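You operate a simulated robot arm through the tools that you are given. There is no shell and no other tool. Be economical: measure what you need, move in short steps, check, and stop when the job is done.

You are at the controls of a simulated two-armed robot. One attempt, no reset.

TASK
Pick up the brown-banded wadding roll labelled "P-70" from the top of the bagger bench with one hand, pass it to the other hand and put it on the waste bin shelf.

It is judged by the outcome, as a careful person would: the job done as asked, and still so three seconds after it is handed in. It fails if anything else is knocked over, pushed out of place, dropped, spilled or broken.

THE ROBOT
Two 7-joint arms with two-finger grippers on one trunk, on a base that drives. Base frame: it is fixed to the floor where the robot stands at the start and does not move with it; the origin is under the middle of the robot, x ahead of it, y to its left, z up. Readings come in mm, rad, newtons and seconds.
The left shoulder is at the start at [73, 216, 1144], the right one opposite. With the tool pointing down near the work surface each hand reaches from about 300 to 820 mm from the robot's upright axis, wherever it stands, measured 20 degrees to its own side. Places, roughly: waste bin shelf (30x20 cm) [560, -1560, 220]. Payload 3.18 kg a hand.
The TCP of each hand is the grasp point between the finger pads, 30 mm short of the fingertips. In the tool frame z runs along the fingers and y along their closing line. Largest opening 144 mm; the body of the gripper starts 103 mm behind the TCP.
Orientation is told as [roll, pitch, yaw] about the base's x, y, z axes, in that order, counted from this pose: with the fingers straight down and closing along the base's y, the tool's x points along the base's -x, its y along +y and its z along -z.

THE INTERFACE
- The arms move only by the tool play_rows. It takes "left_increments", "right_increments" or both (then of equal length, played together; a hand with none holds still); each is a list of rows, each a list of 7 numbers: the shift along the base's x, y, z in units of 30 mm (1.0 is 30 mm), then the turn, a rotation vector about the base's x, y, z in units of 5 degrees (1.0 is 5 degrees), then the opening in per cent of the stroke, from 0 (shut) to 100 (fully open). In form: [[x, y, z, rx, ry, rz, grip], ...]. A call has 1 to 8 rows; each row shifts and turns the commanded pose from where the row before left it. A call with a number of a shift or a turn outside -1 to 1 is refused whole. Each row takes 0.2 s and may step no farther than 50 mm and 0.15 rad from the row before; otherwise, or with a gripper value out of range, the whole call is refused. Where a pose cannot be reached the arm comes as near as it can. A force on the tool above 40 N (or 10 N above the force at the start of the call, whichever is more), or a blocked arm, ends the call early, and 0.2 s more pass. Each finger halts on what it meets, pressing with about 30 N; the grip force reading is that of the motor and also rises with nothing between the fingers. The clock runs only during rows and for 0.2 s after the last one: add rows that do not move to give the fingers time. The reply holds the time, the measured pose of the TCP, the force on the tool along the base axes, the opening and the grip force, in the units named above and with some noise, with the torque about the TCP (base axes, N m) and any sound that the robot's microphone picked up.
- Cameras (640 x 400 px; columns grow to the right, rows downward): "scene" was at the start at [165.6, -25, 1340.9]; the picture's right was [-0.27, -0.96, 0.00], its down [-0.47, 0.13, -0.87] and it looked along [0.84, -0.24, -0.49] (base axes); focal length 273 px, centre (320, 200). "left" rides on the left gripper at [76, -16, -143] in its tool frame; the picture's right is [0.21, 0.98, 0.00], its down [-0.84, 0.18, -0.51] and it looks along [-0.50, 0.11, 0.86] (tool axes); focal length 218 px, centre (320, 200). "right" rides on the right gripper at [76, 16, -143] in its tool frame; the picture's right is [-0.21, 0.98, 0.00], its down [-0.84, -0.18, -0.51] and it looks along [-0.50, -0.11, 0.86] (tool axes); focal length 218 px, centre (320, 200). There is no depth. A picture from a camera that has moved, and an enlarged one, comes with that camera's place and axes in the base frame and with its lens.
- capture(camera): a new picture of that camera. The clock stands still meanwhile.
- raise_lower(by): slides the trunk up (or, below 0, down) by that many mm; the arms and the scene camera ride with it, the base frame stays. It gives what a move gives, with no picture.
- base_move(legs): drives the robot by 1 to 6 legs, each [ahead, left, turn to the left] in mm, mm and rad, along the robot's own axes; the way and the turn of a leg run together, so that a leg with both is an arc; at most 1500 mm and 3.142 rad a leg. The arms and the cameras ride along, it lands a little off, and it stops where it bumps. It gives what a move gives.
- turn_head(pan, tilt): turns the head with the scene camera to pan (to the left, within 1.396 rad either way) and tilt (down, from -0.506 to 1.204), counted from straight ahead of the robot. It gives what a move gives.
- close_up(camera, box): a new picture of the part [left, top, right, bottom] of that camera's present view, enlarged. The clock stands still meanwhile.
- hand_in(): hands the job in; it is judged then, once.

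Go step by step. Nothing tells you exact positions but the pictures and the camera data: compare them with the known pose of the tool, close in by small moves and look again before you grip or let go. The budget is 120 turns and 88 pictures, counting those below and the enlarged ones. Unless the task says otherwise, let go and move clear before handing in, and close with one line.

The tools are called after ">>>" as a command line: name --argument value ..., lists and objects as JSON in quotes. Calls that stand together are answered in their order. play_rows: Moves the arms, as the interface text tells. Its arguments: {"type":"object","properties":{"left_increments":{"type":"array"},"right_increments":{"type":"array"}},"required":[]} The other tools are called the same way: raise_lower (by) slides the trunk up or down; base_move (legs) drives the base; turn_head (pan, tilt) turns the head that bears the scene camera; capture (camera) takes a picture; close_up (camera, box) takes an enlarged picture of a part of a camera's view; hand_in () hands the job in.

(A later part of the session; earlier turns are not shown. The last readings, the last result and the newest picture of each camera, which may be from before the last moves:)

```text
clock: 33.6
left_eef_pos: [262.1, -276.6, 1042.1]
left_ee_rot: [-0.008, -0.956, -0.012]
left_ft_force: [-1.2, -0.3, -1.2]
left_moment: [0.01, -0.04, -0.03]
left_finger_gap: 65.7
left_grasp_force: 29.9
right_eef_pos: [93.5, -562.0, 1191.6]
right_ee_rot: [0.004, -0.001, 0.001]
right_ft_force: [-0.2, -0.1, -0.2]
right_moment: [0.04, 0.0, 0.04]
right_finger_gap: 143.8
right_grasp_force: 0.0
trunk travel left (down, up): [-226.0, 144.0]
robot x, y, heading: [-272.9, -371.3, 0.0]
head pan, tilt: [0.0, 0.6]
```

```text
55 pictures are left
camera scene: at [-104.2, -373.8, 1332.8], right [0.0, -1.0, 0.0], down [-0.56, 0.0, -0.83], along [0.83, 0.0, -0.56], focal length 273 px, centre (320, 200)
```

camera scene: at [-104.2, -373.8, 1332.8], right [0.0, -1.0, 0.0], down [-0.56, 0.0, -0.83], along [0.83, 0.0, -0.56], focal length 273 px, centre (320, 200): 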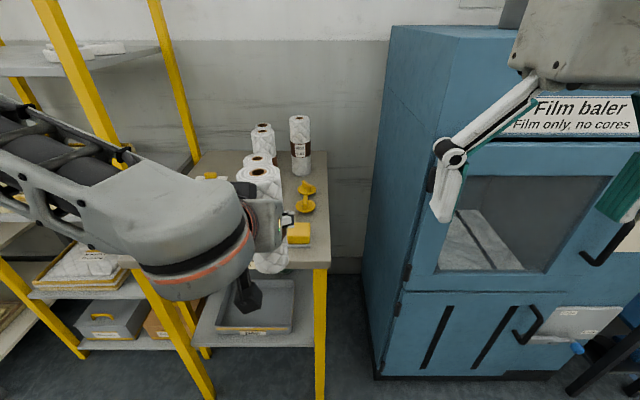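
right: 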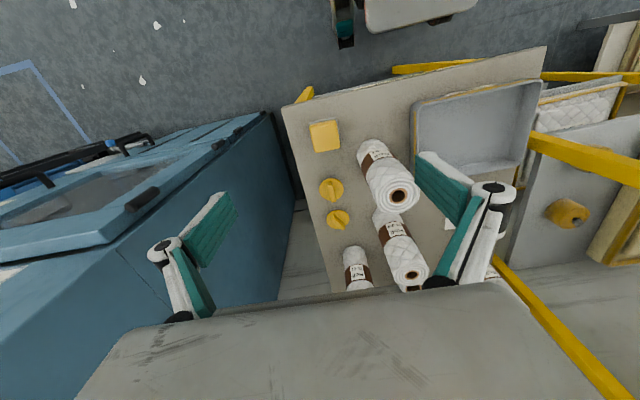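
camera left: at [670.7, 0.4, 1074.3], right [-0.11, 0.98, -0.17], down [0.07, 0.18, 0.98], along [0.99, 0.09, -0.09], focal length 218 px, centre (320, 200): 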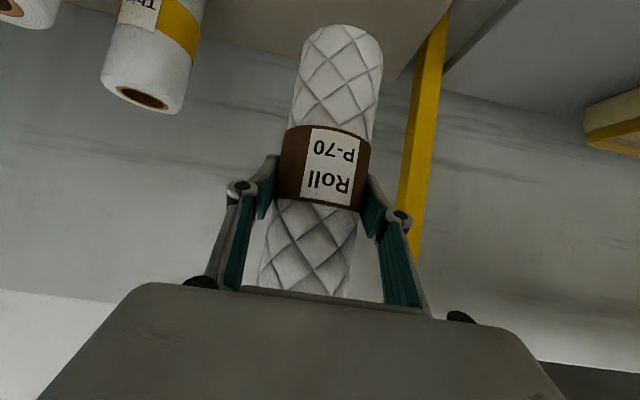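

The left hand holds the roll at about [266, -279], top at z 1138. I'll bring it a bit more to the middle, and move the right hand up and forward, then in over the roll.

>>> play_rows --left_increments '[[0, -1, 0, 0, 0, 0, 10], [0, -1, 0, 0, 0, 0, 10], [0, 0, 0, 0, 0, 0, 10], [0, 0, 0, 0, 0, 0, 10], [0, 0, 0, 0, 0, 0, 10], [0, 0, 0, 0, 0, 0, 10]]' --right_increments '[[0.96, 0, 0.3, 0, 0, 0, 100], [0.96, 0, 0.3, 0, 0, 0, 100], [0.96, 0, 0.3, 0, 0, 0, 100], [0.96, 0, 0.3, 0, 0, 0, 100], [0.96, 0, 0.3, 0, 0, 0, 100], [0.96, 0, 0.3, 0, 0, 0, 100]]'

>>> play_rows --right_increments '[[0, 1, 0, 0, 0, 0, 100], [0, 1, 0, 0, 0, 0, 100], [0, 1, 0, 0, 0, 0, 100], [0, 1, 0, 0, 0, 0, 100], [0, 0.5, 0, 0, 0, 0, 100]]'

>>> capture --camera "right"

>>> capture --camera "scene"

```text
clock: 35.0
left_eef_pos: [263.1, -338.2, 1042.0]
left_ee_rot: [-0.008, -0.954, -0.014]
left_ft_force: [0.2, -0.1, -1.3]
left_moment: [0.0, 0.03, -0.01]
left_finger_gap: 65.6
left_grasp_force: 29.8
right_eef_pos: [235.2, -582.1, 1221.0]
right_ee_rot: [0.005, -0.004, 0.0]
right_ft_force: [1.0, -0.3, -0.6]
right_moment: [0.0, 0.03, -0.04]
right_finger_gap: 143.7
right_grasp_force: 0.0
right hand out of reach, approached as far as the arm can: row 4, 5, 6
trunk travel left (down, up): [-226.0, 144.0]
robot x, y, heading: [-269.3, -371.8, 0.004]
head pan, tilt: [0.0, 0.6]
```

```text
clock: 36.2
left_eef_pos: [263.8, -337.5, 1041.8]
left_ee_rot: [-0.008, -0.955, -0.013]
left_ft_force: [0.4, -0.4, -1.2]
left_moment: [-0.01, 0.0, 0.01]
left_finger_gap: 65.7
left_grasp_force: 30.3
right_eef_pos: [216.7, -562.3, 1209.0]
right_ee_rot: [0.004, 0.002, 0.004]
right_ft_force: [-1.2, -0.1, 0.2]
right_moment: [0.0, -0.01, 0.0]
right_finger_gap: 144.2
right_grasp_force: 0.1
right hand out of reach, approached as far as the arm can: row 1, 2, 3, 4, 5
trunk travel left (down, up): [-226.0, 144.0]
robot x, y, heading: [-268.4, -372.6, 0.004]
head pan, tilt: [0.0, 0.6]
```

```text
54 pictures are left
camera right: at [137.9, -547.5, 1352.6], right [0.21, 0.98, 0.0], down [0.84, -0.18, 0.51], along [0.5, -0.1, -0.86], focal length 218 px, centre (320, 200)
```

right: 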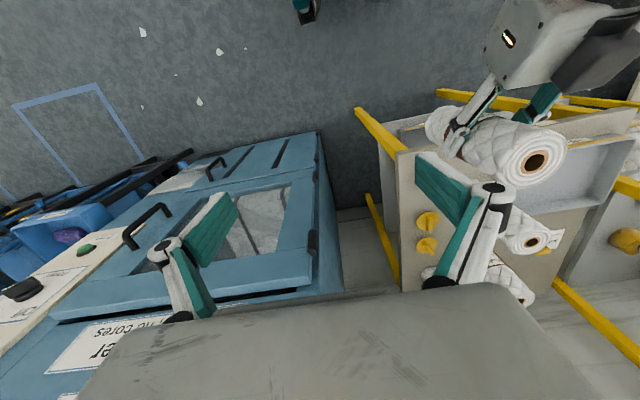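

```text
53 pictures are left
camera scene: at [-104.1, -373.7, 1332.8], right [0.0, -1.0, 0.0], down [-0.57, 0.0, -0.82], along [0.82, 0.0, -0.57], focal length 273 px, centre (320, 200)
```

scene: 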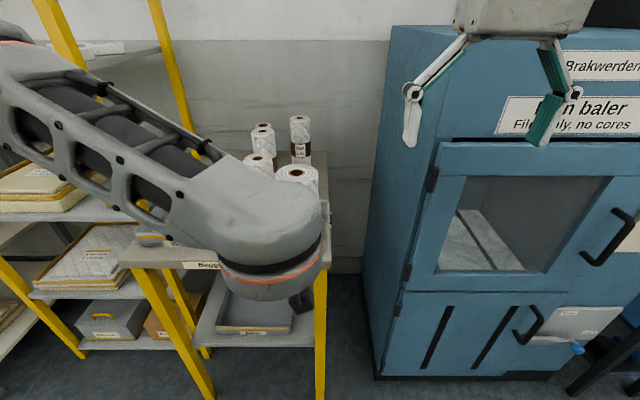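

The right arm can't hold fingers-down that high, so I'll do the hand-over lower. First back the base off for clearance to the bench, then lower both hands.

>>> base_move --legs '[[-200, 0, 0]]'

>>> play_rows --left_increments '[[0, 0, -0.9, 0, 0, 0, 10], [0, 0, -0.9, 0, 0, 0, 10], [0, 0, -0.9, 0, 0, 0, 10], [0, 0, -0.9, 0, 0, 0, 10], [0, 0, -0.9, 0, 0, 0, 10], [0, 0, -0.9, 0, 0, 0, 10]]' --right_increments '[[0, -0.6, -0.8, 0, 0, 0, 100], [0, -0.6, -0.8, 0, 0, 0, 100], [0, -0.6, -0.8, 0, 0, 0, 100], [0, -0.6, -0.8, 0, 0, 0, 100], [0, 0, -0.8, 0, 0, 0, 100], [0, 0, -0.4, 0, 0, 0, 100]]'

>>> capture --camera "right"

```text
clock: 37.8
left_eef_pos: [64.4, -338.6, 1041.9]
left_ee_rot: [-0.007, -0.956, -0.012]
left_ft_force: [-0.5, -0.5, -0.3]
left_moment: [-0.06, -0.01, -0.03]
left_finger_gap: 65.8
left_grasp_force: 30.2
right_eef_pos: [17.2, -563.4, 1208.8]
right_ee_rot: [0.0, 0.001, 0.002]
right_ft_force: [-0.7, 0.1, 0.9]
right_moment: [-0.01, -0.05, 0.01]
right_finger_gap: 144.1
right_grasp_force: 0.1
trunk travel left (down, up): [-226.0, 144.0]
robot x, y, heading: [-469.3, -374.8, 0.004]
head pan, tilt: [0.0, 0.6]
```

```text
clock: 39.2
left_eef_pos: [64.5, -340.1, 878.3]
left_ee_rot: [-0.007, -0.955, -0.012]
left_ft_force: [0.6, -0.6, -0.6]
left_moment: [0.05, 0.04, 0.01]
left_finger_gap: 65.9
left_grasp_force: 30.2
right_eef_pos: [15.4, -636.9, 1078.3]
right_ee_rot: [0.003, -0.001, 0.0]
right_ft_force: [-0.5, 0.4, 0.2]
right_moment: [0.06, -0.02, 0.0]
right_finger_gap: 143.8
right_grasp_force: 0.1
trunk travel left (down, up): [-226.0, 144.0]
robot x, y, heading: [-470.3, -379.1, 0.0]
head pan, tilt: [0.0, 0.6]
```

```text
52 pictures are left
camera right: at [-61.4, -621.8, 1221.5], right [0.21, 0.98, 0.0], down [0.84, -0.18, 0.51], along [0.5, -0.1, -0.86], focal length 218 px, centre (320, 200)
```

right: 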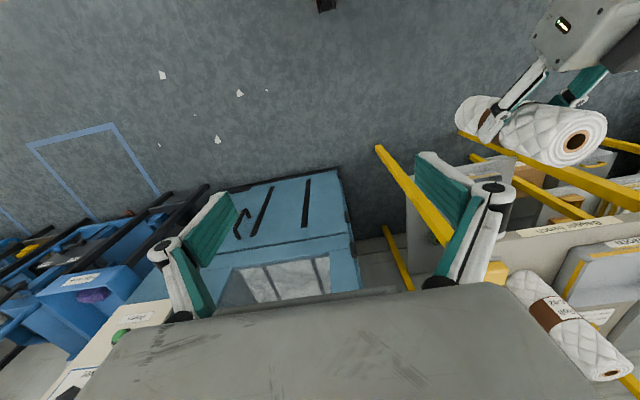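

Roll top at about [68, -344, 972]. Now bringing the right hand over at a height of tips about 50 mm above it.

>>> play_rows --right_increments '[[0.9, 0.4, -0.4, 0, 0, 0, 100], [0.8, 0.5, -0.4, 0, 0, 0, 100], [0, 1, 0, 0, 0, 0, 100], [0, 1, 0, 0, 0, 0, 100], [0, 1, 0, 0, 0, 0, 100], [0, 1, 0, 0, 0, 0, 100], [0, 1, 0, 0, 0, 0, 100], [0, 1, 0, 0, 0, 0, 100]]'

>>> capture --camera "right"

>>> capture --camera "scene"

```text
clock: 41.0
left_eef_pos: [64.1, -338.3, 878.6]
left_ee_rot: [-0.006, -0.954, -0.012]
left_ft_force: [0.0, -0.2, -0.5]
left_moment: [0.02, -0.02, 0.01]
left_finger_gap: 66.0
left_grasp_force: 30.3
right_eef_pos: [55.0, -535.6, 1050.2]
right_ee_rot: [0.004, 0.0, -0.003]
right_ft_force: [0.2, 0.2, -0.8]
right_moment: [0.03, 0.0, -0.01]
right_finger_gap: 144.1
right_grasp_force: 0.1
right hand out of reach, approached as far as the arm can: row 5, 6, 7, 8
trunk travel left (down, up): [-226.0, 144.0]
robot x, y, heading: [-469.8, -372.6, 0.002]
head pan, tilt: [0.0, 0.6]
```

```text
51 pictures are left
camera right: at [-23.0, -520.8, 1193.9], right [0.21, 0.98, 0.0], down [0.84, -0.18, 0.51], along [0.5, -0.1, -0.86], focal length 218 px, centre (320, 200)
```

right: 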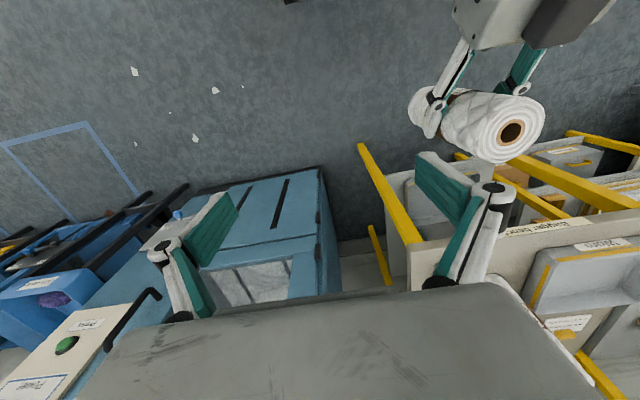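

```text
50 pictures are left
camera scene: at [-302.0, -374.2, 1332.8], right [0.0, -1.0, 0.0], down [-0.56, 0.0, -0.83], along [0.83, 0.0, -0.56], focal length 273 px, centre (320, 200)
```

scene: 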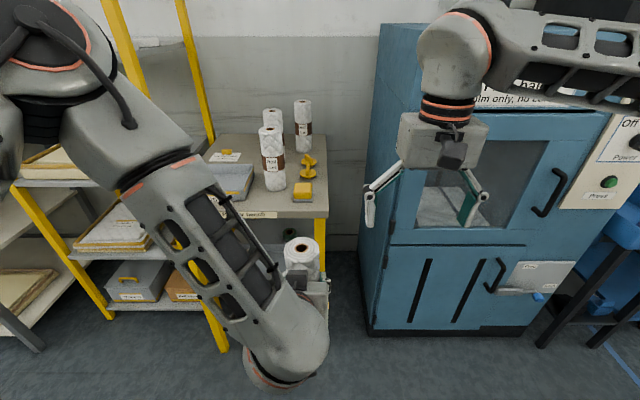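

The right hand stops about 160 mm right of the robot's middle, so I'll bring the roll to it instead, passing well below its fingertips.

>>> play_rows --left_increments '[[0, -1, 0, 0, 0, 0, 10], [0, -1, 0, 0, 0, 0, 10], [0, -1, 0, 0, 0, 0, 10], [0, -1, 0, 0, 0, 0, 10], [0, -1, 0, 0, 0, 0, 10]]' --right_increments '[[0, -0.4, 0, 0, 0, 0, 100], [0.2, -0.4, 0, 0, 0, 0, 100], [0.2, 0, 0, 0, 0, 0, 100], [0, 0, 0, 0, 0, 0, 100], [0, 0, 0, 0, 0, 0, 100]]'

>>> capture --camera "right"

>>> capture --camera "scene"

```text
clock: 41.9
left_eef_pos: [115.2, -359.1, 885.6]
left_ee_rot: [-0.096, -0.925, 0.244]
left_ft_force: [0.7, 0.0, 0.9]
left_moment: [-0.02, 0.02, 0.01]
left_finger_gap: 65.9
left_grasp_force: 29.6
right_eef_pos: [66.5, -557.9, 1050.5]
right_ee_rot: [0.002, 0.001, 0.0]
right_ft_force: [-0.2, 0.4, -0.6]
right_moment: [0.0, 0.02, 0.01]
right_finger_gap: 144.0
right_grasp_force: 0.0
trunk travel left (down, up): [-226.0, 144.0]
robot x, y, heading: [-467.0, -378.0, 0.0]
head pan, tilt: [0.0, 0.6]
stopped in row 4 (left hand): the arm was blocked; the commanded pose is now the measured one
```

```text
49 pictures are left
camera right: at [-10.7, -543.5, 1193.8], right [0.21, 0.98, 0.0], down [0.84, -0.18, 0.51], along [0.5, -0.1, -0.86], focal length 218 px, centre (320, 200)
```

right: 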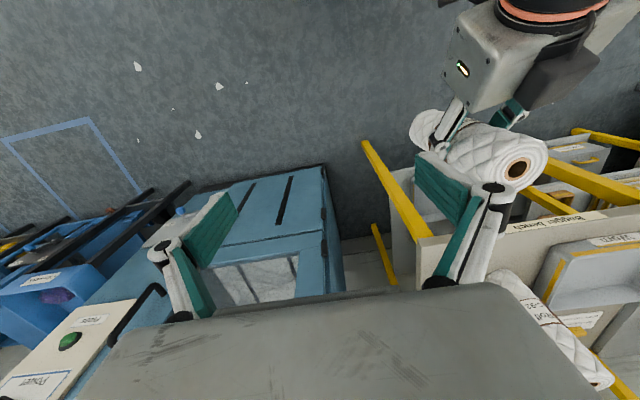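

```text
48 pictures are left
camera scene: at [-301.6, -373.6, 1332.7], right [0.0, -1.0, 0.0], down [-0.57, 0.0, -0.82], along [0.82, 0.0, -0.57], focal length 273 px, centre (320, 200)
```

scene: 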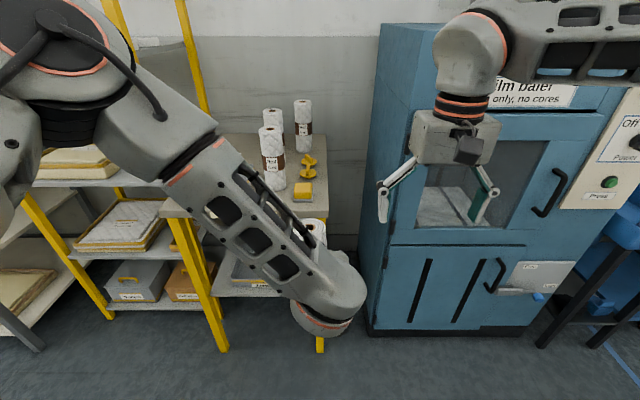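

The left wrist ran into its limit while pointing straight ahead. I'll turn the left hand to point toward the right side, which is the natural way to reach across.

>>> play_rows --left_increments '[[0, 0.3, 0, 0.36, -0.09, -0.6, 10], [0, 0.3, 0, 0.36, -0.09, -0.6, 10], [0, 0, 0, 0, 0, -1, 10], [0, 0, 0, 0, 0, -1, 10], [0, 0, 0, 0, 0, -1, 10], [0, 0, 0, 0, 0, -1, 10], [0, 0, 0, 0, 0, -1, 10], [0, 0, 0, 0, 0, -1, 10]]'

>>> capture --camera "scene"

```text
clock: 43.7
left_eef_pos: [128.6, -370.4, 920.1]
left_ee_rot: [0.048, -0.929, -0.39]
left_ft_force: [-1.0, -0.2, -0.5]
left_moment: [0.01, -0.04, -0.01]
left_finger_gap: 65.6
left_grasp_force: 30.1
left hand out of reach, approached as far as the arm can: row 6, 7, 8
right_eef_pos: [66.8, -558.3, 1049.2]
right_ee_rot: [-0.001, 0.001, 0.002]
right_ft_force: [-0.3, 0.5, 0.4]
right_moment: [-0.01, 0.0, -0.03]
right_finger_gap: 143.8
right_grasp_force: 0.0
trunk travel left (down, up): [-226.0, 144.0]
robot x, y, heading: [-469.7, -375.6, 0.001]
head pan, tilt: [0.0, 0.6]
```

```text
47 pictures are left
camera scene: at [-302.1, -372.6, 1332.8], right [0.0, -1.0, 0.0], down [-0.56, 0.0, -0.83], along [0.83, 0.0, -0.56], focal length 273 px, centre (320, 200)
```

scene: 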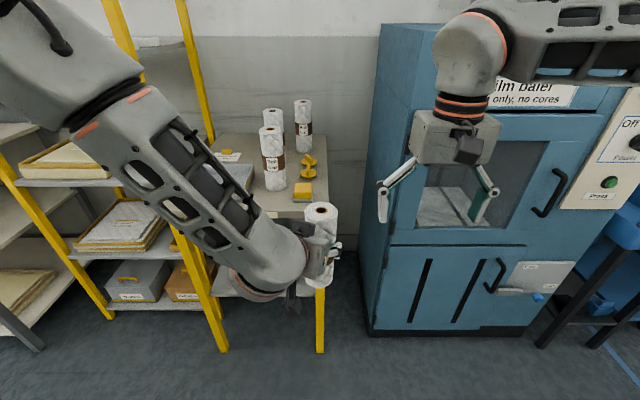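

Both arms seem too folded up so close in. I'll extend the left hand further forward while continuing to turn it to the right.

>>> play_rows --left_increments '[[0.9, 0, 0, 0, 0, 0, 10], [0.9, 0, 0, 0, 0, 0, 10], [0.5, -0.3, -0.3, 0, 0, -1, 10], [0, -0.6, -0.3, 0, 0, -1, 10], [0, -0.6, -0.3, 0, 0, -1, 10], [0, -0.6, -0.3, 0, 0, -1, 10]]'

>>> capture --camera "scene"

```text
clock: 45.1
left_eef_pos: [193.0, -420.2, 890.2]
left_ee_rot: [0.024, -0.937, -0.74]
left_ft_force: [-0.4, -0.2, 0.0]
left_moment: [0.04, -0.01, -0.03]
left_finger_gap: 66.0
left_grasp_force: 30.3
left hand out of reach, approached as far as the arm can: row 1
right_eef_pos: [67.3, -559.9, 1050.3]
right_ee_rot: [0.002, 0.0, 0.001]
right_ft_force: [-1.6, -0.1, -0.3]
right_moment: [0.02, -0.01, 0.01]
right_finger_gap: 144.1
right_grasp_force: 0.1
trunk travel left (down, up): [-226.0, 144.0]
robot x, y, heading: [-468.8, -377.1, -0.001]
head pan, tilt: [0.0, 0.6]
```

```text
46 pictures are left
camera scene: at [-301.8, -374.4, 1332.8], right [0.0, -1.0, 0.0], down [-0.57, 0.0, -0.82], along [0.82, 0.0, -0.57], focal length 273 px, centre (320, 200)
```

scene: 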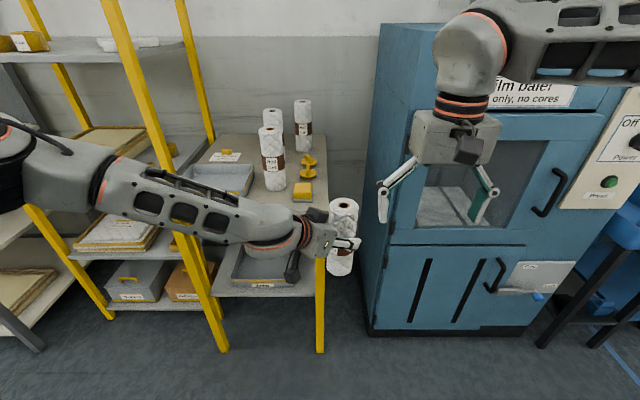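

Much better posture. Continuing to the right until the roll is where the right hand can come over it.

>>> play_rows --left_increments '[[-0.1, -0.9, 0, 0, 0, -0.5, 10], [-0.1, -0.9, 0, 0, 0, -0.5, 10], [-0.1, -0.9, 0, 0, 0, -0.5, 10], [-0.1, -0.9, 0, 0, 0, 0, 10], [-0.1, -0.9, 0, 0, 0, 0, 10]]'

>>> capture --camera "scene"

>>> capture --camera "right"

```text
clock: 46.3
left_eef_pos: [176.3, -555.0, 888.2]
left_ee_rot: [0.022, -0.933, -0.869]
left_ft_force: [-0.4, 0.6, -1.1]
left_moment: [0.02, 0.02, 0.03]
left_finger_gap: 65.9
left_grasp_force: 29.7
right_eef_pos: [66.6, -559.4, 1050.9]
right_ee_rot: [0.001, 0.001, 0.0]
right_ft_force: [1.0, -0.7, -0.2]
right_moment: [0.02, -0.05, 0.0]
right_finger_gap: 144.4
right_grasp_force: 0.2
trunk travel left (down, up): [-226.0, 144.0]
robot x, y, heading: [-467.8, -376.7, 0.004]
head pan, tilt: [0.0, 0.6]
```

```text
45 pictures are left
camera scene: at [-302.0, -374.8, 1332.8], right [0.0, -1.0, 0.0], down [-0.56, 0.0, -0.83], along [0.83, 0.0, -0.56], focal length 273 px, centre (320, 200)
```

scene: 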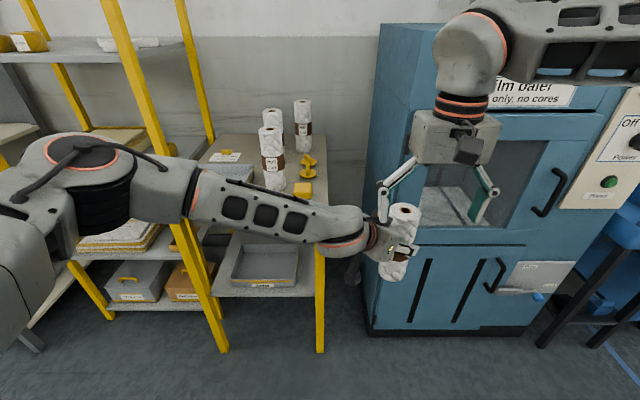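

```text
44 pictures are left
camera right: at [-11.0, -544.7, 1193.9], right [0.21, 0.98, 0.0], down [0.84, -0.18, 0.51], along [0.5, -0.1, -0.86], focal length 218 px, centre (320, 200)
```

right: 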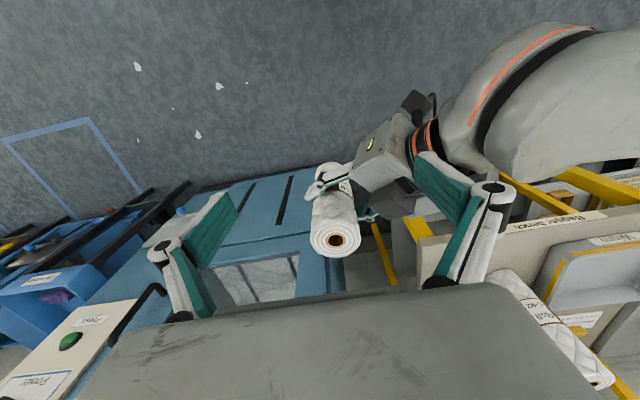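

The roll top is at about [177, -559, 982]. To keep the right fingers from crossing the left ones, I'll turn the right hand about -50° so both close along the same line; first moving it aside and up a bit.

>>> play_rows --right_increments '[[0, -1, 0.3, 0, 0, -1, 100], [0, -1, 0.3, 0, 0, -1, 100], [0, 0, 0, 0, 0, -1, 100], [0, 0, 0, 0, 0, -1, 100], [0, 0, 0, 0, 0, -1, 100], [0, 0, 0, 0, 0, -1, 100], [0, 0, 0, 0, 0, -1, 100], [0, 0, 0, 0, 0, -1, 100]]'

>>> play_rows --right_increments '[[0.9, 0, 0, 0, 0, -1, 100], [0.9, 0, 0, 0, 0, -1, 100], [0.9, 0, 0, 0, 0, 0, 100], [0.95, 0, 0, 0, 0, 0, 100]]'

>>> capture --camera "right"

>>> capture --camera "scene"

```text
clock: 48.1
left_eef_pos: [176.8, -555.3, 887.6]
left_ee_rot: [0.023, -0.935, -0.869]
left_ft_force: [0.1, -0.6, 0.3]
left_moment: [0.0, 0.0, -0.03]
left_finger_gap: 65.9
left_grasp_force: 29.9
right_eef_pos: [66.5, -619.3, 1068.6]
right_ee_rot: [0.0, 0.001, -0.701]
right_ft_force: [1.0, 1.0, -0.7]
right_moment: [0.01, 0.0, 0.02]
right_finger_gap: 144.1
right_grasp_force: 0.1
trunk travel left (down, up): [-226.0, 144.0]
robot x, y, heading: [-467.4, -375.9, -0.002]
head pan, tilt: [0.0, 0.6]
```

```text
clock: 49.1
left_eef_pos: [175.0, -554.4, 889.3]
left_ee_rot: [0.026, -0.937, -0.872]
left_ft_force: [0.7, 0.7, -0.2]
left_moment: [0.03, 0.01, 0.03]
left_finger_gap: 66.0
left_grasp_force: 29.9
right_eef_pos: [160.7, -623.7, 1071.7]
right_ee_rot: [0.004, 0.0, -0.876]
right_ft_force: [-0.4, -0.4, 0.9]
right_moment: [0.02, -0.07, -0.01]
right_finger_gap: 144.0
right_grasp_force: 0.1
right hand out of reach, approached as far as the arm can: row 4
trunk travel left (down, up): [-226.0, 144.0]
robot x, y, heading: [-468.5, -375.3, 0.004]
head pan, tilt: [0.0, 0.6]
```

```text
43 pictures are left
camera right: at [121.4, -555.8, 1216.9], right [0.88, 0.47, 0.0], down [0.4, -0.76, 0.51], along [0.24, -0.45, -0.86], focal length 218 px, centre (320, 200)
```

right: 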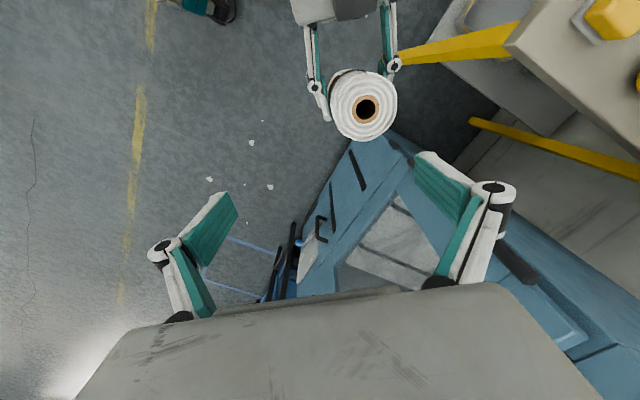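

```text
42 pictures are left
camera scene: at [-303.7, -373.9, 1333.2], right [0.0, -1.0, 0.0], down [-0.56, 0.0, -0.83], along [0.83, 0.0, -0.56], focal length 273 px, centre (320, 200)
```

scene: 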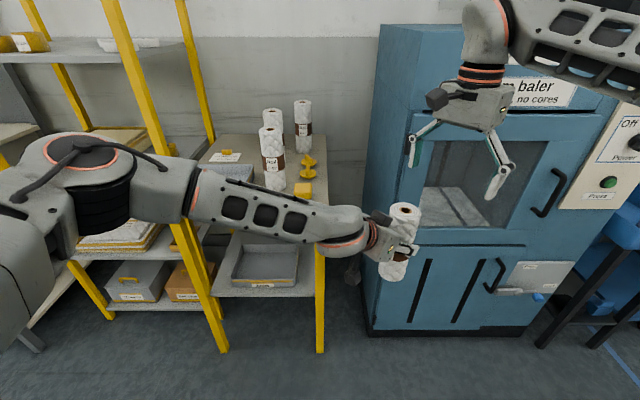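

The roll's top shows at [178, -562]. Centering the right hand over it, slightly lower.

>>> play_rows --right_increments '[[0, 0.2, -0.6, 0, 0, 0, 100], [0.3, 0.9, 0, 0, 0, 0, 100], [0.3, 0.9, 0, 0, 0, 0, 100]]'

>>> capture --camera "right"

>>> capture --camera "scene"

```text
clock: 49.9
left_eef_pos: [175.4, -555.6, 888.3]
left_ee_rot: [0.024, -0.935, -0.872]
left_ft_force: [-0.4, 0.0, -0.4]
left_moment: [0.01, 0.02, 0.03]
left_finger_gap: 66.0
left_grasp_force: 29.9
right_eef_pos: [157.0, -612.4, 1054.6]
right_ee_rot: [0.004, 0.0, -0.873]
right_ft_force: [-0.7, 0.1, -0.1]
right_moment: [-0.01, -0.03, 0.02]
right_finger_gap: 143.9
right_grasp_force: 0.0
right hand out of reach, approached as far as the arm can: row 2, 3
trunk travel left (down, up): [-226.0, 144.0]
robot x, y, heading: [-467.8, -375.2, 0.002]
head pan, tilt: [0.0, 0.6]
```

```text
41 pictures are left
camera right: at [118.8, -544.8, 1198.0], right [0.88, 0.47, 0.0], down [0.4, -0.76, 0.51], along [0.24, -0.45, -0.86], focal length 218 px, centre (320, 200)
```

right: 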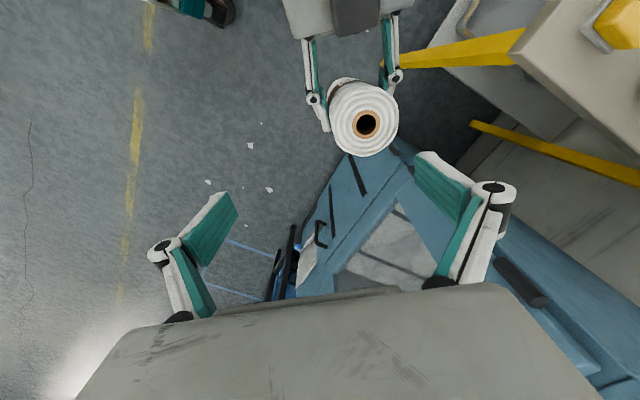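

```text
40 pictures are left
camera scene: at [-302.0, -374.1, 1332.8], right [0.0, -1.0, 0.0], down [-0.57, 0.0, -0.82], along [0.82, 0.0, -0.57], focal length 273 px, centre (320, 200)
```

scene: 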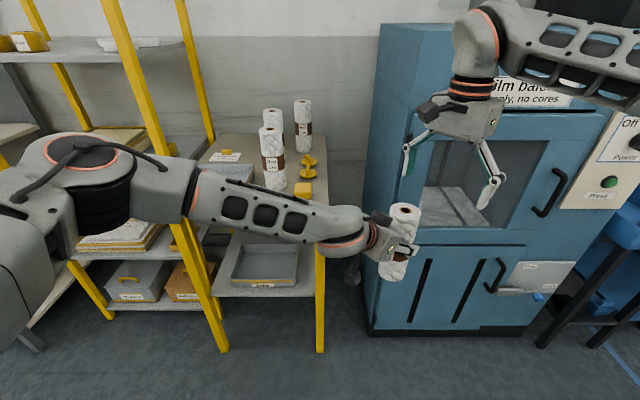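

The right wrist runs out near this height; lower down it has more freedom. I'll lower both hands together.

>>> play_rows --left_increments '[[0, 0, -0.9, 0, 0, 0, 10], [0, 0, -0.9, 0, 0, 0, 10], [0, 0, -0.9, 0, 0, 0, 10], [0, 0, -0.9, 0, 0, 0, 10], [0, 0, -0.9, 0, 0, 0, 10], [0, 0, 0, 0, 0, 0, 10]]' --right_increments '[[0, 0, 0, 0, 0, 0, 100], [0, 0, -0.9, 0, 0, 0, 100], [0, 0, -0.9, 0, 0, 0, 100], [0, 0, -0.9, 0, 0, 0, 100], [0, 0, -0.9, 0, 0, 0, 100], [0, 0, -0.9, 0, 0, 0, 100]]'

>>> play_rows --right_increments '[[0.2, 0.6, 0, 0, 0, 0, 100], [0.2, 0.6, 0, 0, 0, 0, 100], [0.3, 0.5, 0, 0, 0, 0, 100]]'

>>> capture --camera "right"

```text
clock: 51.3
left_eef_pos: [178.3, -552.1, 753.4]
left_ee_rot: [0.024, -0.934, -0.87]
left_ft_force: [0.1, 0.6, 0.4]
left_moment: [0.02, -0.03, 0.0]
left_finger_gap: 65.8
left_grasp_force: 30.2
right_eef_pos: [156.5, -614.2, 917.8]
right_ee_rot: [0.004, 0.0, -0.873]
right_ft_force: [-0.2, 0.3, -0.8]
right_moment: [0.04, -0.02, 0.01]
right_finger_gap: 143.9
right_grasp_force: 0.1
trunk travel left (down, up): [-226.0, 144.0]
robot x, y, heading: [-468.6, -371.2, 0.001]
head pan, tilt: [0.0, 0.6]
```

```text
clock: 52.1
left_eef_pos: [176.9, -552.6, 752.9]
left_ee_rot: [0.023, -0.933, -0.871]
left_ft_force: [-0.5, 0.3, -1.3]
left_moment: [-0.03, 0.01, 0.02]
left_finger_gap: 66.1
left_grasp_force: 29.9
right_eef_pos: [145.6, -597.3, 926.6]
right_ee_rot: [0.004, 0.001, -0.873]
right_ft_force: [-0.4, -0.3, -0.1]
right_moment: [0.01, 0.05, -0.04]
right_finger_gap: 143.9
right_grasp_force: 0.0
right hand out of reach, approached as far as the arm can: row 1, 2, 3
trunk travel left (down, up): [-226.0, 144.0]
robot x, y, heading: [-471.5, -373.6, 0.004]
head pan, tilt: [0.0, 0.6]
```

```text
39 pictures are left
camera right: at [107.1, -528.4, 1069.5], right [0.88, 0.47, 0.0], down [0.4, -0.76, 0.51], along [0.24, -0.45, -0.86], focal length 218 px, centre (320, 200)
```

right: 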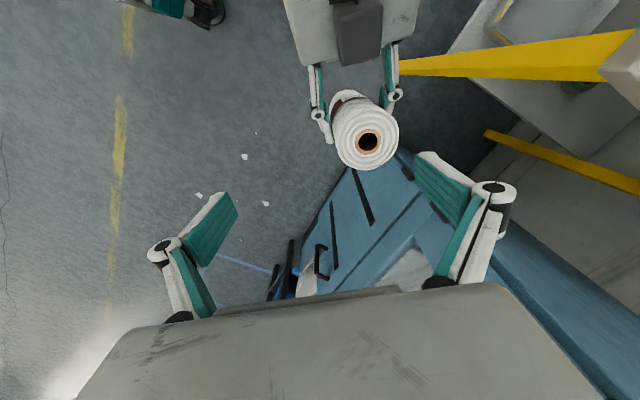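

Moving left is what the right arm resists in this turn, so I'll simply bring the roll another 90 mm to the right beneath it.

>>> play_rows --left_increments '[[-0.1, -0.8, 0, 0, 0, 0, 10], [-0.1, -0.8, 0, 0, 0, 0, 10], [-0.1, -0.8, 0, 0, 0, 0, 10], [-0.1, -0.8, 0, 0, 0, 0, 10]]' --right_increments '[[0, -0.8, 0, 0, 0, 0, 100], [0.2, -0.8, 0, 0, 0, 0, 100], [0.2, 0, 0, 0, 0, 0, 100], [0.2, 0, 0, 0, 0, 0, 100]]'

>>> capture --camera "right"

```text
clock: 53.1
left_eef_pos: [165.3, -651.1, 752.6]
left_ee_rot: [0.024, -0.935, -0.868]
left_ft_force: [-0.3, -0.3, -0.6]
left_moment: [-0.02, 0.0, -0.03]
left_finger_gap: 66.0
left_grasp_force: 29.8
right_eef_pos: [161.8, -645.3, 925.6]
right_ee_rot: [0.001, 0.001, -0.872]
right_ft_force: [0.2, 0.4, 0.9]
right_moment: [0.01, 0.02, -0.02]
right_finger_gap: 144.0
right_grasp_force: 0.0
trunk travel left (down, up): [-226.0, 144.0]
robot x, y, heading: [-465.2, -371.2, -0.001]
head pan, tilt: [0.0, 0.6]
```

```text
38 pictures are left
camera right: at [125.2, -576.7, 1068.8], right [0.88, 0.47, 0.0], down [0.4, -0.76, 0.51], along [0.24, -0.45, -0.86], focal length 218 px, centre (320, 200)
```

right: 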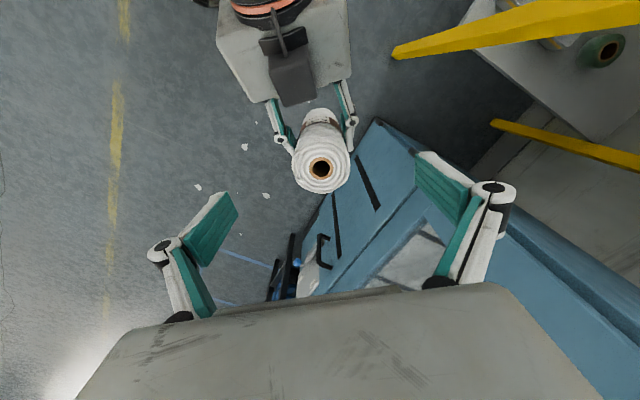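

The roll axis is at about [169, -656]; the right hand is nearly over it. Centre, then descend straddling the roll's top.

>>> play_rows --right_increments '[[0.23, -0.36, 0, 0, 0, 0, 100], [0, 0, -0.8, 0, 0, 0, 100], [0, 0, -0.8, 0, 0, 0, 100], [0, 0, -0.8, 0, 0, 0, 100]]'

>>> capture --camera "right"

>>> close_up --camera "scene" --box '[320, 160, 560, 340]'

```text
clock: 54.1
left_eef_pos: [165.5, -650.2, 753.7]
left_ee_rot: [0.023, -0.934, -0.868]
left_ft_force: [0.0, 0.7, -0.7]
left_moment: [0.0, 0.0, 0.01]
left_finger_gap: 66.0
left_grasp_force: 29.9
right_eef_pos: [169.5, -656.6, 854.2]
right_ee_rot: [0.0, 0.001, -0.871]
right_ft_force: [0.1, 0.2, 1.1]
right_moment: [-0.01, 0.02, -0.01]
right_finger_gap: 143.7
right_grasp_force: 0.0
trunk travel left (down, up): [-226.0, 144.0]
robot x, y, heading: [-469.5, -372.3, 0.004]
head pan, tilt: [0.0, 0.6]
```

```text
37 pictures are left
camera right: at [131.7, -587.7, 996.9], right [0.88, 0.47, 0.0], down [0.4, -0.76, 0.51], along [0.24, -0.45, -0.86], focal length 218 px, centre (320, 200)
```

right: 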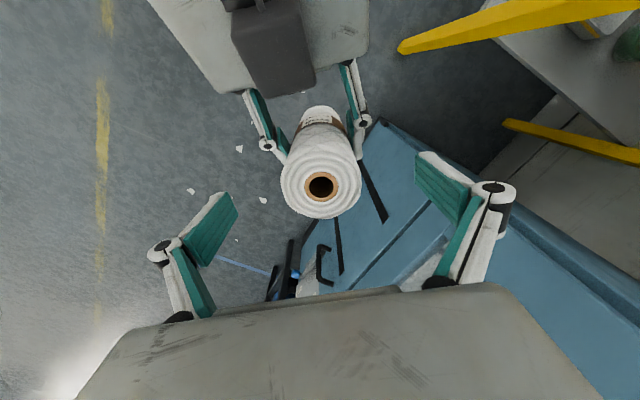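

```text
2.22 times, centred on (440, 250) of scene
camera zoom: at [-301.5, -374.3, 1332.7], right [0.0, -1.0, 0.0], down [-0.57, 0.0, -0.82], along [0.82, 0.0, -0.57], focal length 608 px, centre (53, 89)
```

zoom: 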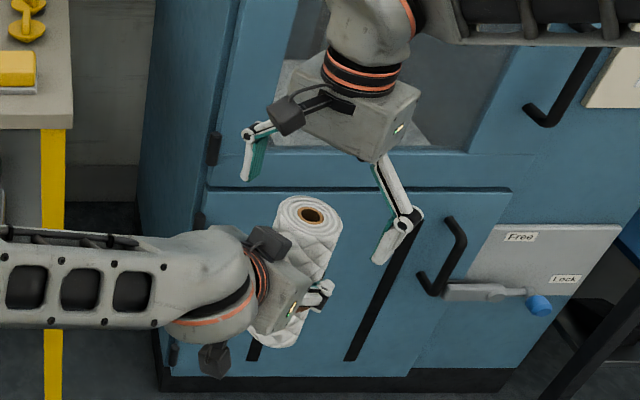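

Well centred. Descending the last 28 mm and closing the right hand.

>>> play_rows --right_increments '[[0, 0, -0.9, 0, 0, 0, 100], [-0.03, 0.05, 0, 0, 0, 0, 65], [0, 0, 0, 0, 0, 0, 50], [0, 0, 0, 0, 0, 0, 30], [0, 0, 0, 0, 0, 0, 10], [0, 0, 0, 0, 0, 0, 10]]'

>>> capture --camera "right"

>>> close_up --camera "scene" --box '[320, 160, 560, 340]'

```text
clock: 55.5
left_eef_pos: [162.4, -652.9, 751.9]
left_ee_rot: [0.022, -0.935, -0.872]
left_ft_force: [-18.6, -13.3, -4.6]
left_moment: [0.22, -0.34, -0.35]
left_finger_gap: 65.8
left_grasp_force: 30.3
right_eef_pos: [163.5, -655.6, 832.8]
right_ee_rot: [0.009, -0.003, -0.869]
right_ft_force: [19.3, 14.1, 4.0]
right_moment: [0.86, -1.17, 0.29]
right_finger_gap: 66.5
right_grasp_force: 30.9
right hand out of reach, approached as far as the arm can: row 1
trunk travel left (down, up): [-226.0, 144.0]
robot x, y, heading: [-468.7, -375.1, 0.001]
head pan, tilt: [0.0, 0.6]
```

```text
35 pictures are left
camera right: at [124.8, -589.0, 976.1], right [0.88, 0.47, 0.01], down [0.4, -0.76, 0.51], along [0.25, -0.44, -0.86], focal length 218 px, centre (320, 200)
```

right: 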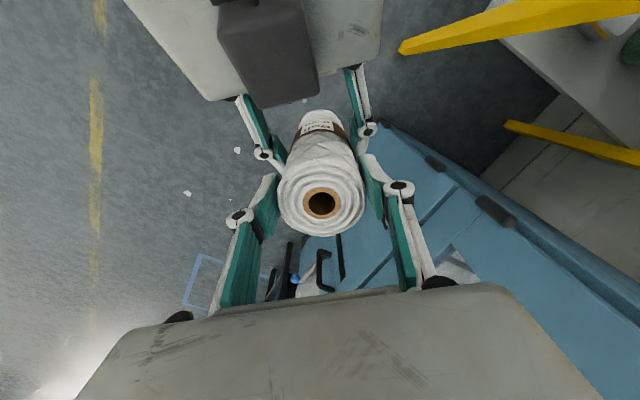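

```text
2.22 times, centred on (440, 250) of scene
camera zoom: at [-302.1, -374.1, 1332.8], right [0.0, -1.0, 0.0], down [-0.56, 0.0, -0.83], along [0.83, 0.0, -0.56], focal length 608 px, centre (53, 89)
```

zoom: 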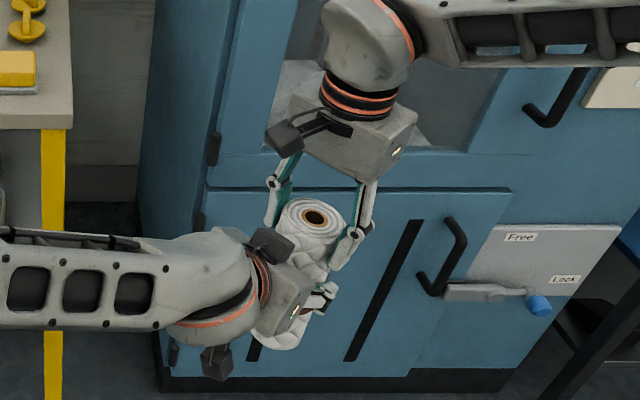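

Both hands hold the roll (66 mm each, 30 N). I'll ease the left by a few mm to relieve the sideways force, then open it and slide it straight back horizontally.

>>> play_rows --left_increments '[[-0.12, -0.1, 0, 0, 0, 0, 10], [0, 0, 0, 0, 0, 0, 10], [0, 0, 0, 0, 0, 0, 60], [0, 0, 0, 0, 0, 0, 100], [0, 0, 0, 0, 0, 0, 100], [0, 0, 0, 0, 0, 0, 100]]' --right_increments '[[0, 0, 0, 0, 0, 0, 5], [0, 0, 0, 0, 0, 0, 5], [0, 0, 0, 0, 0, 0, 5], [0, 0, 0, 0, 0, 0, 5], [0, 0, 0, 0, 0, 0, 5], [0, 0, 0, 0, 0, 0, 5]]'

>>> capture --camera "right"

```text
clock: 56.9
left_eef_pos: [161.9, -654.3, 754.1]
left_ee_rot: [0.027, -0.935, -0.869]
left_ft_force: [0.4, -0.2, -0.5]
left_moment: [-0.05, 0.0, 0.0]
left_finger_gap: 144.0
left_grasp_force: 0.1
right_eef_pos: [162.0, -658.2, 831.6]
right_ee_rot: [0.001, -0.003, -0.873]
right_ft_force: [-0.3, 0.9, 0.2]
right_moment: [-0.01, 0.03, -0.03]
right_finger_gap: 66.7
right_grasp_force: 29.9
trunk travel left (down, up): [-226.0, 144.0]
robot x, y, heading: [-469.6, -375.0, 0.0]
head pan, tilt: [0.0, 0.6]
```

```text
33 pictures are left
camera right: at [124.0, -589.9, 974.5], right [0.88, 0.47, 0.0], down [0.4, -0.76, 0.51], along [0.24, -0.45, -0.86], focal length 218 px, centre (320, 200)
```

right: 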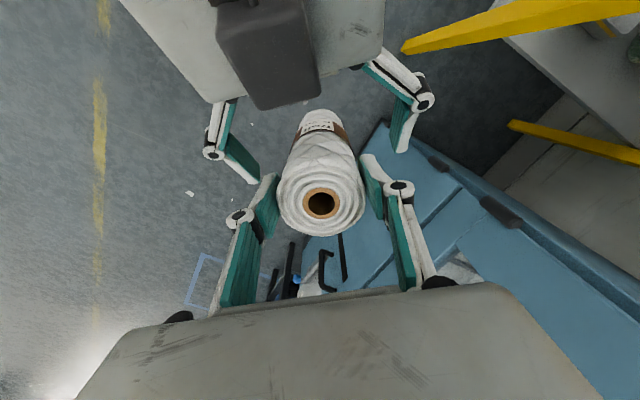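

The right hand alone now holds the roll. Sliding the left hand back out and to its own side.

>>> play_rows --left_increments '[[-0.6, 0.75, 0, 0, 0, 0, 100], [-0.6, 0.75, 0, 0, 0, 0, 100], [-0.3, 0.95, 0, 0, 0, 0, 100], [0, 1, 0, 0, 0, 0, 100], [0, 1, 0, 0, 0, 0, 100], [0, 1, 0, 0, 0, 0, 100], [0, 1, 0, 0, 0, 0.5, 100], [0.3, 1, 0, 0, 0, 0.5, 100]]' --right_increments '[[0, 0, 0, 0, 0, 0, 5], [0, 0, 0, 0, 0, 0, 5], [0, 0, 0, 0, 0, 0, 5], [0, 0, 0, 0, 0, 0, 5], [0, 0, 0, 0, 0, 0, 5], [0, 0, 0, 0, 0, 0, 5], [0, 0, 0, 0, 0, 0, 5], [0, 0, 0, 0, 0, 0, 5]]'

>>> play_rows --left_increments '[[0, 1, 0.5, 0, 0, 1, 100], [0, 1, 0.5, 0, 0, 1, 100], [0, 1, 0.5, 0, 0, 1, 100], [0, 1, 0.5, 0, 0, 1, 100]]' --right_increments '[[-0.5, -0.5, 0, 0, 0, 0, 5], [-0.5, -0.5, 0, 0, 0, 0, 5], [-0.5, -0.5, 0, 0, 0, 0, 5], [0, 0, 0, 0, 0, 0, 5]]'

>>> turn_head --pan -0.6 --tilt 0.7

>>> capture --camera "scene"

```text
clock: 58.7
left_eef_pos: [187.8, -509.7, 730.3]
left_ee_rot: [-0.019, -0.932, -0.803]
left_ft_force: [0.0, -0.3, 0.1]
left_moment: [0.03, 0.04, -0.03]
left_finger_gap: 144.1
left_grasp_force: 0.0
left hand out of reach, approached as far as the arm can: row 1, 2, 3, 4, 5, 6, 7, 8
right_eef_pos: [162.7, -655.2, 831.0]
right_ee_rot: [0.001, -0.002, -0.87]
right_ft_force: [-0.1, 1.6, -0.2]
right_moment: [-0.13, 0.02, 0.03]
right_finger_gap: 66.7
right_grasp_force: 29.9
trunk travel left (down, up): [-226.0, 144.0]
robot x, y, heading: [-466.3, -371.3, 0.001]
head pan, tilt: [0.0, 0.6]
```

```text
clock: 59.7
left_eef_pos: [217.7, -383.5, 730.9]
left_ee_rot: [-0.018, -0.93, -0.69]
left_ft_force: [0.8, 1.5, -0.2]
left_moment: [-0.08, 0.01, -0.05]
left_finger_gap: 144.1
left_grasp_force: 0.0
left hand out of reach, approached as far as the arm can: row 1, 2, 3, 4
right_eef_pos: [119.0, -699.1, 829.5]
right_ee_rot: [0.002, 0.001, -0.872]
right_ft_force: [-0.5, 0.9, -0.1]
right_moment: [0.02, -0.01, 0.01]
right_finger_gap: 66.5
right_grasp_force: 29.8
trunk travel left (down, up): [-226.0, 144.0]
robot x, y, heading: [-471.3, -372.5, -0.002]
head pan, tilt: [0.0, 0.6]
```

```text
clock: 60.7
left_eef_pos: [218.5, -385.0, 730.4]
left_ee_rot: [-0.016, -0.929, -0.692]
left_ft_force: [-0.8, -0.1, -1.3]
left_moment: [0.01, 0.02, 0.0]
left_finger_gap: 143.9
left_grasp_force: 0.1
right_eef_pos: [118.2, -701.0, 829.0]
right_ee_rot: [0.002, 0.001, -0.873]
right_ft_force: [-0.3, 0.3, 0.9]
right_moment: [-0.02, 0.01, -0.03]
right_finger_gap: 66.6
right_grasp_force: 30.1
trunk travel left (down, up): [-226.0, 144.0]
robot x, y, heading: [-466.5, -370.6, 0.003]
head pan, tilt: [-0.6, 0.7]
```

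```text
32 pictures are left
camera scene: at [-320.2, -422.1, 1324.2], right [-0.56, -0.83, 0.0], down [-0.53, 0.36, -0.77], along [0.63, -0.43, -0.64], focal length 273 px, centre (320, 200)
```

scene: 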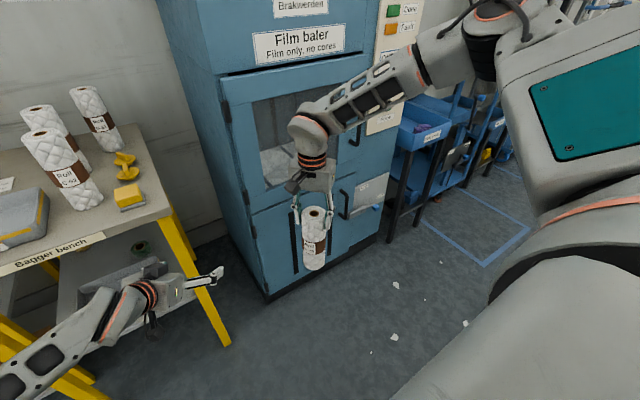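

The hand-over is done. Driving right along the baler front towards the bins.

>>> base_move --legs '[[-80, 0, 0], [0, -800, 0]]'

>>> turn_head --pan -0.35 --tilt 0.65

>>> capture --camera "scene"

```text
clock: 68.7
left_eef_pos: [133.8, -1181.9, 730.2]
left_ee_rot: [-0.015, -0.93, -0.699]
left_ft_force: [0.1, 0.6, -0.2]
left_moment: [0.01, -0.02, 0.01]
left_finger_gap: 144.0
left_grasp_force: 0.0
right_eef_pos: [31.1, -1498.1, 828.5]
right_ee_rot: [0.001, 0.0, -0.882]
right_ft_force: [0.4, 0.7, 0.2]
right_moment: [0.01, 0.01, 0.04]
right_finger_gap: 66.2
right_grasp_force: 29.7
trunk travel left (down, up): [-226.0, 144.0]
robot x, y, heading: [-554.4, -1166.1, -0.009]
head pan, tilt: [-0.6, 0.7]
```

```text
clock: 69.5
left_eef_pos: [133.9, -1183.1, 731.2]
left_ee_rot: [-0.015, -0.929, -0.699]
left_ft_force: [0.2, 0.4, 0.5]
left_moment: [-0.02, 0.01, -0.02]
left_finger_gap: 144.0
left_grasp_force: 0.1
right_eef_pos: [30.9, -1498.2, 829.3]
right_ee_rot: [0.002, 0.0, -0.882]
right_ft_force: [1.1, -0.5, 0.1]
right_moment: [0.0, 0.02, 0.01]
right_finger_gap: 66.4
right_grasp_force: 30.0
trunk travel left (down, up): [-226.0, 144.0]
robot x, y, heading: [-554.5, -1163.4, -0.01]
head pan, tilt: [-0.351, 0.649]
```

```text
31 pictures are left
camera scene: at [-394.1, -1197.2, 1328.5], right [-0.35, -0.94, 0.0], down [-0.57, 0.21, -0.8], along [0.75, -0.28, -0.6], focal length 273 px, centre (320, 200)
```

scene: 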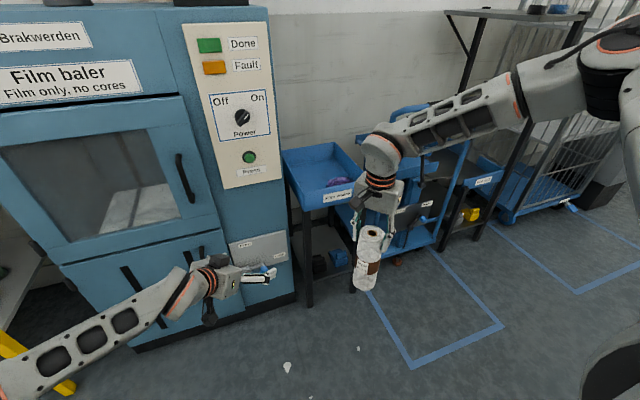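

The shelf point falls under the blue tray stand beside the baler. I'll zoom in there.

>>> close_up --camera "scene" --box '[265, 130, 425, 320]'

```text
2.11 times, centred on (345, 225) of scene
camera zoom: at [-394.1, -1197.2, 1328.5], right [-0.35, -0.94, 0.0], down [-0.57, 0.21, -0.8], along [0.75, -0.28, -0.6], focal length 576 px, centre (267, 147)
```

zoom: 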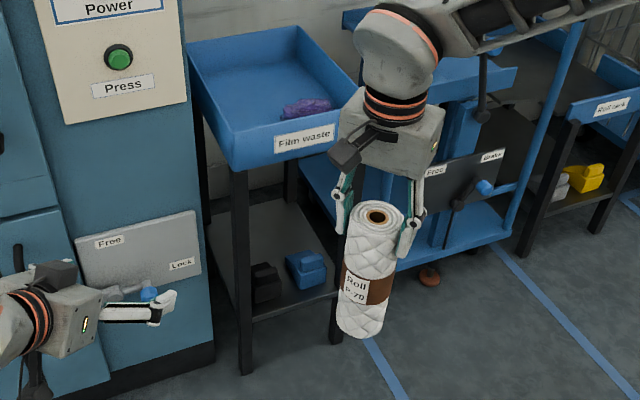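

The shelf is the lower board of the "Film waste" stand, under a tray (clearance roughly z 220–650), so the roll must go in from the front with the hand level. The right hand holds it by the top, fingers down, so I'll regrip in the air: back to the left hand low and level, then into the right hand level. First levelling the left hand.

>>> play_rows --left_increments '[[0, 0, 0, -0.58, -0.69, 0, 100], [0, 0, 0, -0.58, -0.69, 0, 100], [0, 0, 0, -0.58, -0.69, 0, 100], [0, 0, 0, -0.58, -0.69, 0, 100], [0, 0, 0, -0.58, -0.69, 0, 100], [0, 0, 0, -0.58, -0.69, 0, 100]]' --right_increments '[[0.2, 0.3, 0.3, 0, 0, 0, 5], [0.2, 0.3, 0.3, 0, 0, 0, 5], [0.2, 0.3, 0.3, 0, 0, 0, 5], [0.2, 0.3, 0.3, 0, 0, 0, 5], [0, 0, 0.3, 0, 0, 0, 5], [0, 0, 0.3, 0, 0, 0, 5]]'

>>> play_rows --left_increments '[[-0.5, -0.5, 0, 0, 0, -1, 100], [-0.5, -0.5, 0, 0, 0, -1, 100], [-0.5, -0.5, 0, 0, 0, 0, 100]]'

>>> turn_head --pan -0.2 --tilt 0.75

>>> capture --camera "scene"

```text
clock: 70.9
left_eef_pos: [133.6, -1167.5, 720.9]
left_ee_rot: [-0.009, -1.401, -0.707]
left_ft_force: [0.8, 0.2, 0.2]
left_moment: [-0.02, 0.0, -0.04]
left_finger_gap: 144.3
left_grasp_force: 0.0
left hand out of reach, approached as far as the arm can: row 2
right_eef_pos: [55.8, -1462.4, 883.6]
right_ee_rot: [0.003, -0.001, -0.88]
right_ft_force: [0.3, -0.4, -0.5]
right_moment: [0.0, 0.04, 0.0]
right_finger_gap: 66.1
right_grasp_force: 30.4
trunk travel left (down, up): [-226.0, 144.0]
robot x, y, heading: [-554.7, -1166.4, -0.006]
head pan, tilt: [-0.351, 0.649]
```

```text
clock: 71.7
left_eef_pos: [88.6, -1212.5, 720.1]
left_ee_rot: [-0.011, -1.403, -0.88]
left_ft_force: [-0.5, 1.0, -0.3]
left_moment: [0.0, -0.02, 0.0]
left_finger_gap: 143.9
left_grasp_force: 0.0
right_eef_pos: [55.8, -1464.2, 882.5]
right_ee_rot: [0.0, 0.0, -0.883]
right_ft_force: [0.0, 0.0, -0.3]
right_moment: [0.01, -0.03, 0.01]
right_finger_gap: 66.2
right_grasp_force: 30.6
trunk travel left (down, up): [-226.0, 144.0]
robot x, y, heading: [-552.8, -1168.6, -0.01]
head pan, tilt: [-0.351, 0.649]
```

```text
clock: 72.4
left_eef_pos: [89.1, -1212.6, 720.6]
left_ee_rot: [-0.012, -1.401, -0.877]
left_ft_force: [-0.7, -0.1, -0.1]
left_moment: [0.0, -0.03, -0.02]
left_finger_gap: 144.2
left_grasp_force: 0.1
right_eef_pos: [54.0, -1462.9, 883.1]
right_ee_rot: [0.001, 0.0, -0.883]
right_ft_force: [0.3, -0.4, -0.6]
right_moment: [-0.01, -0.01, 0.02]
right_finger_gap: 66.2
right_grasp_force: 30.0
trunk travel left (down, up): [-226.0, 144.0]
robot x, y, heading: [-556.4, -1165.9, -0.004]
head pan, tilt: [-0.201, 0.75]
```

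```text
29 pictures are left
camera scene: at [-394.4, -1183.9, 1320.0], right [-0.21, -0.98, 0.0], down [-0.67, 0.14, -0.73], along [0.72, -0.15, -0.68], focal length 273 px, centre (320, 200)
```

scene: 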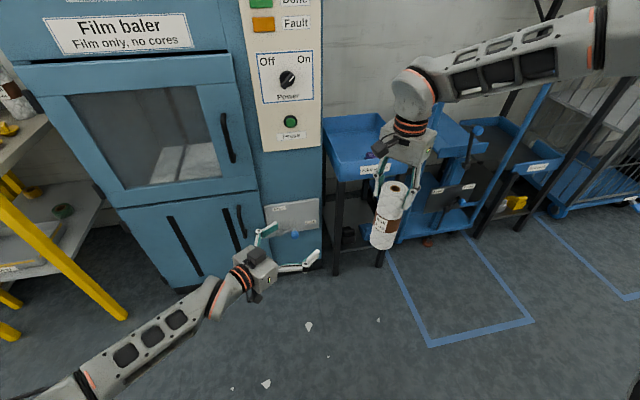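

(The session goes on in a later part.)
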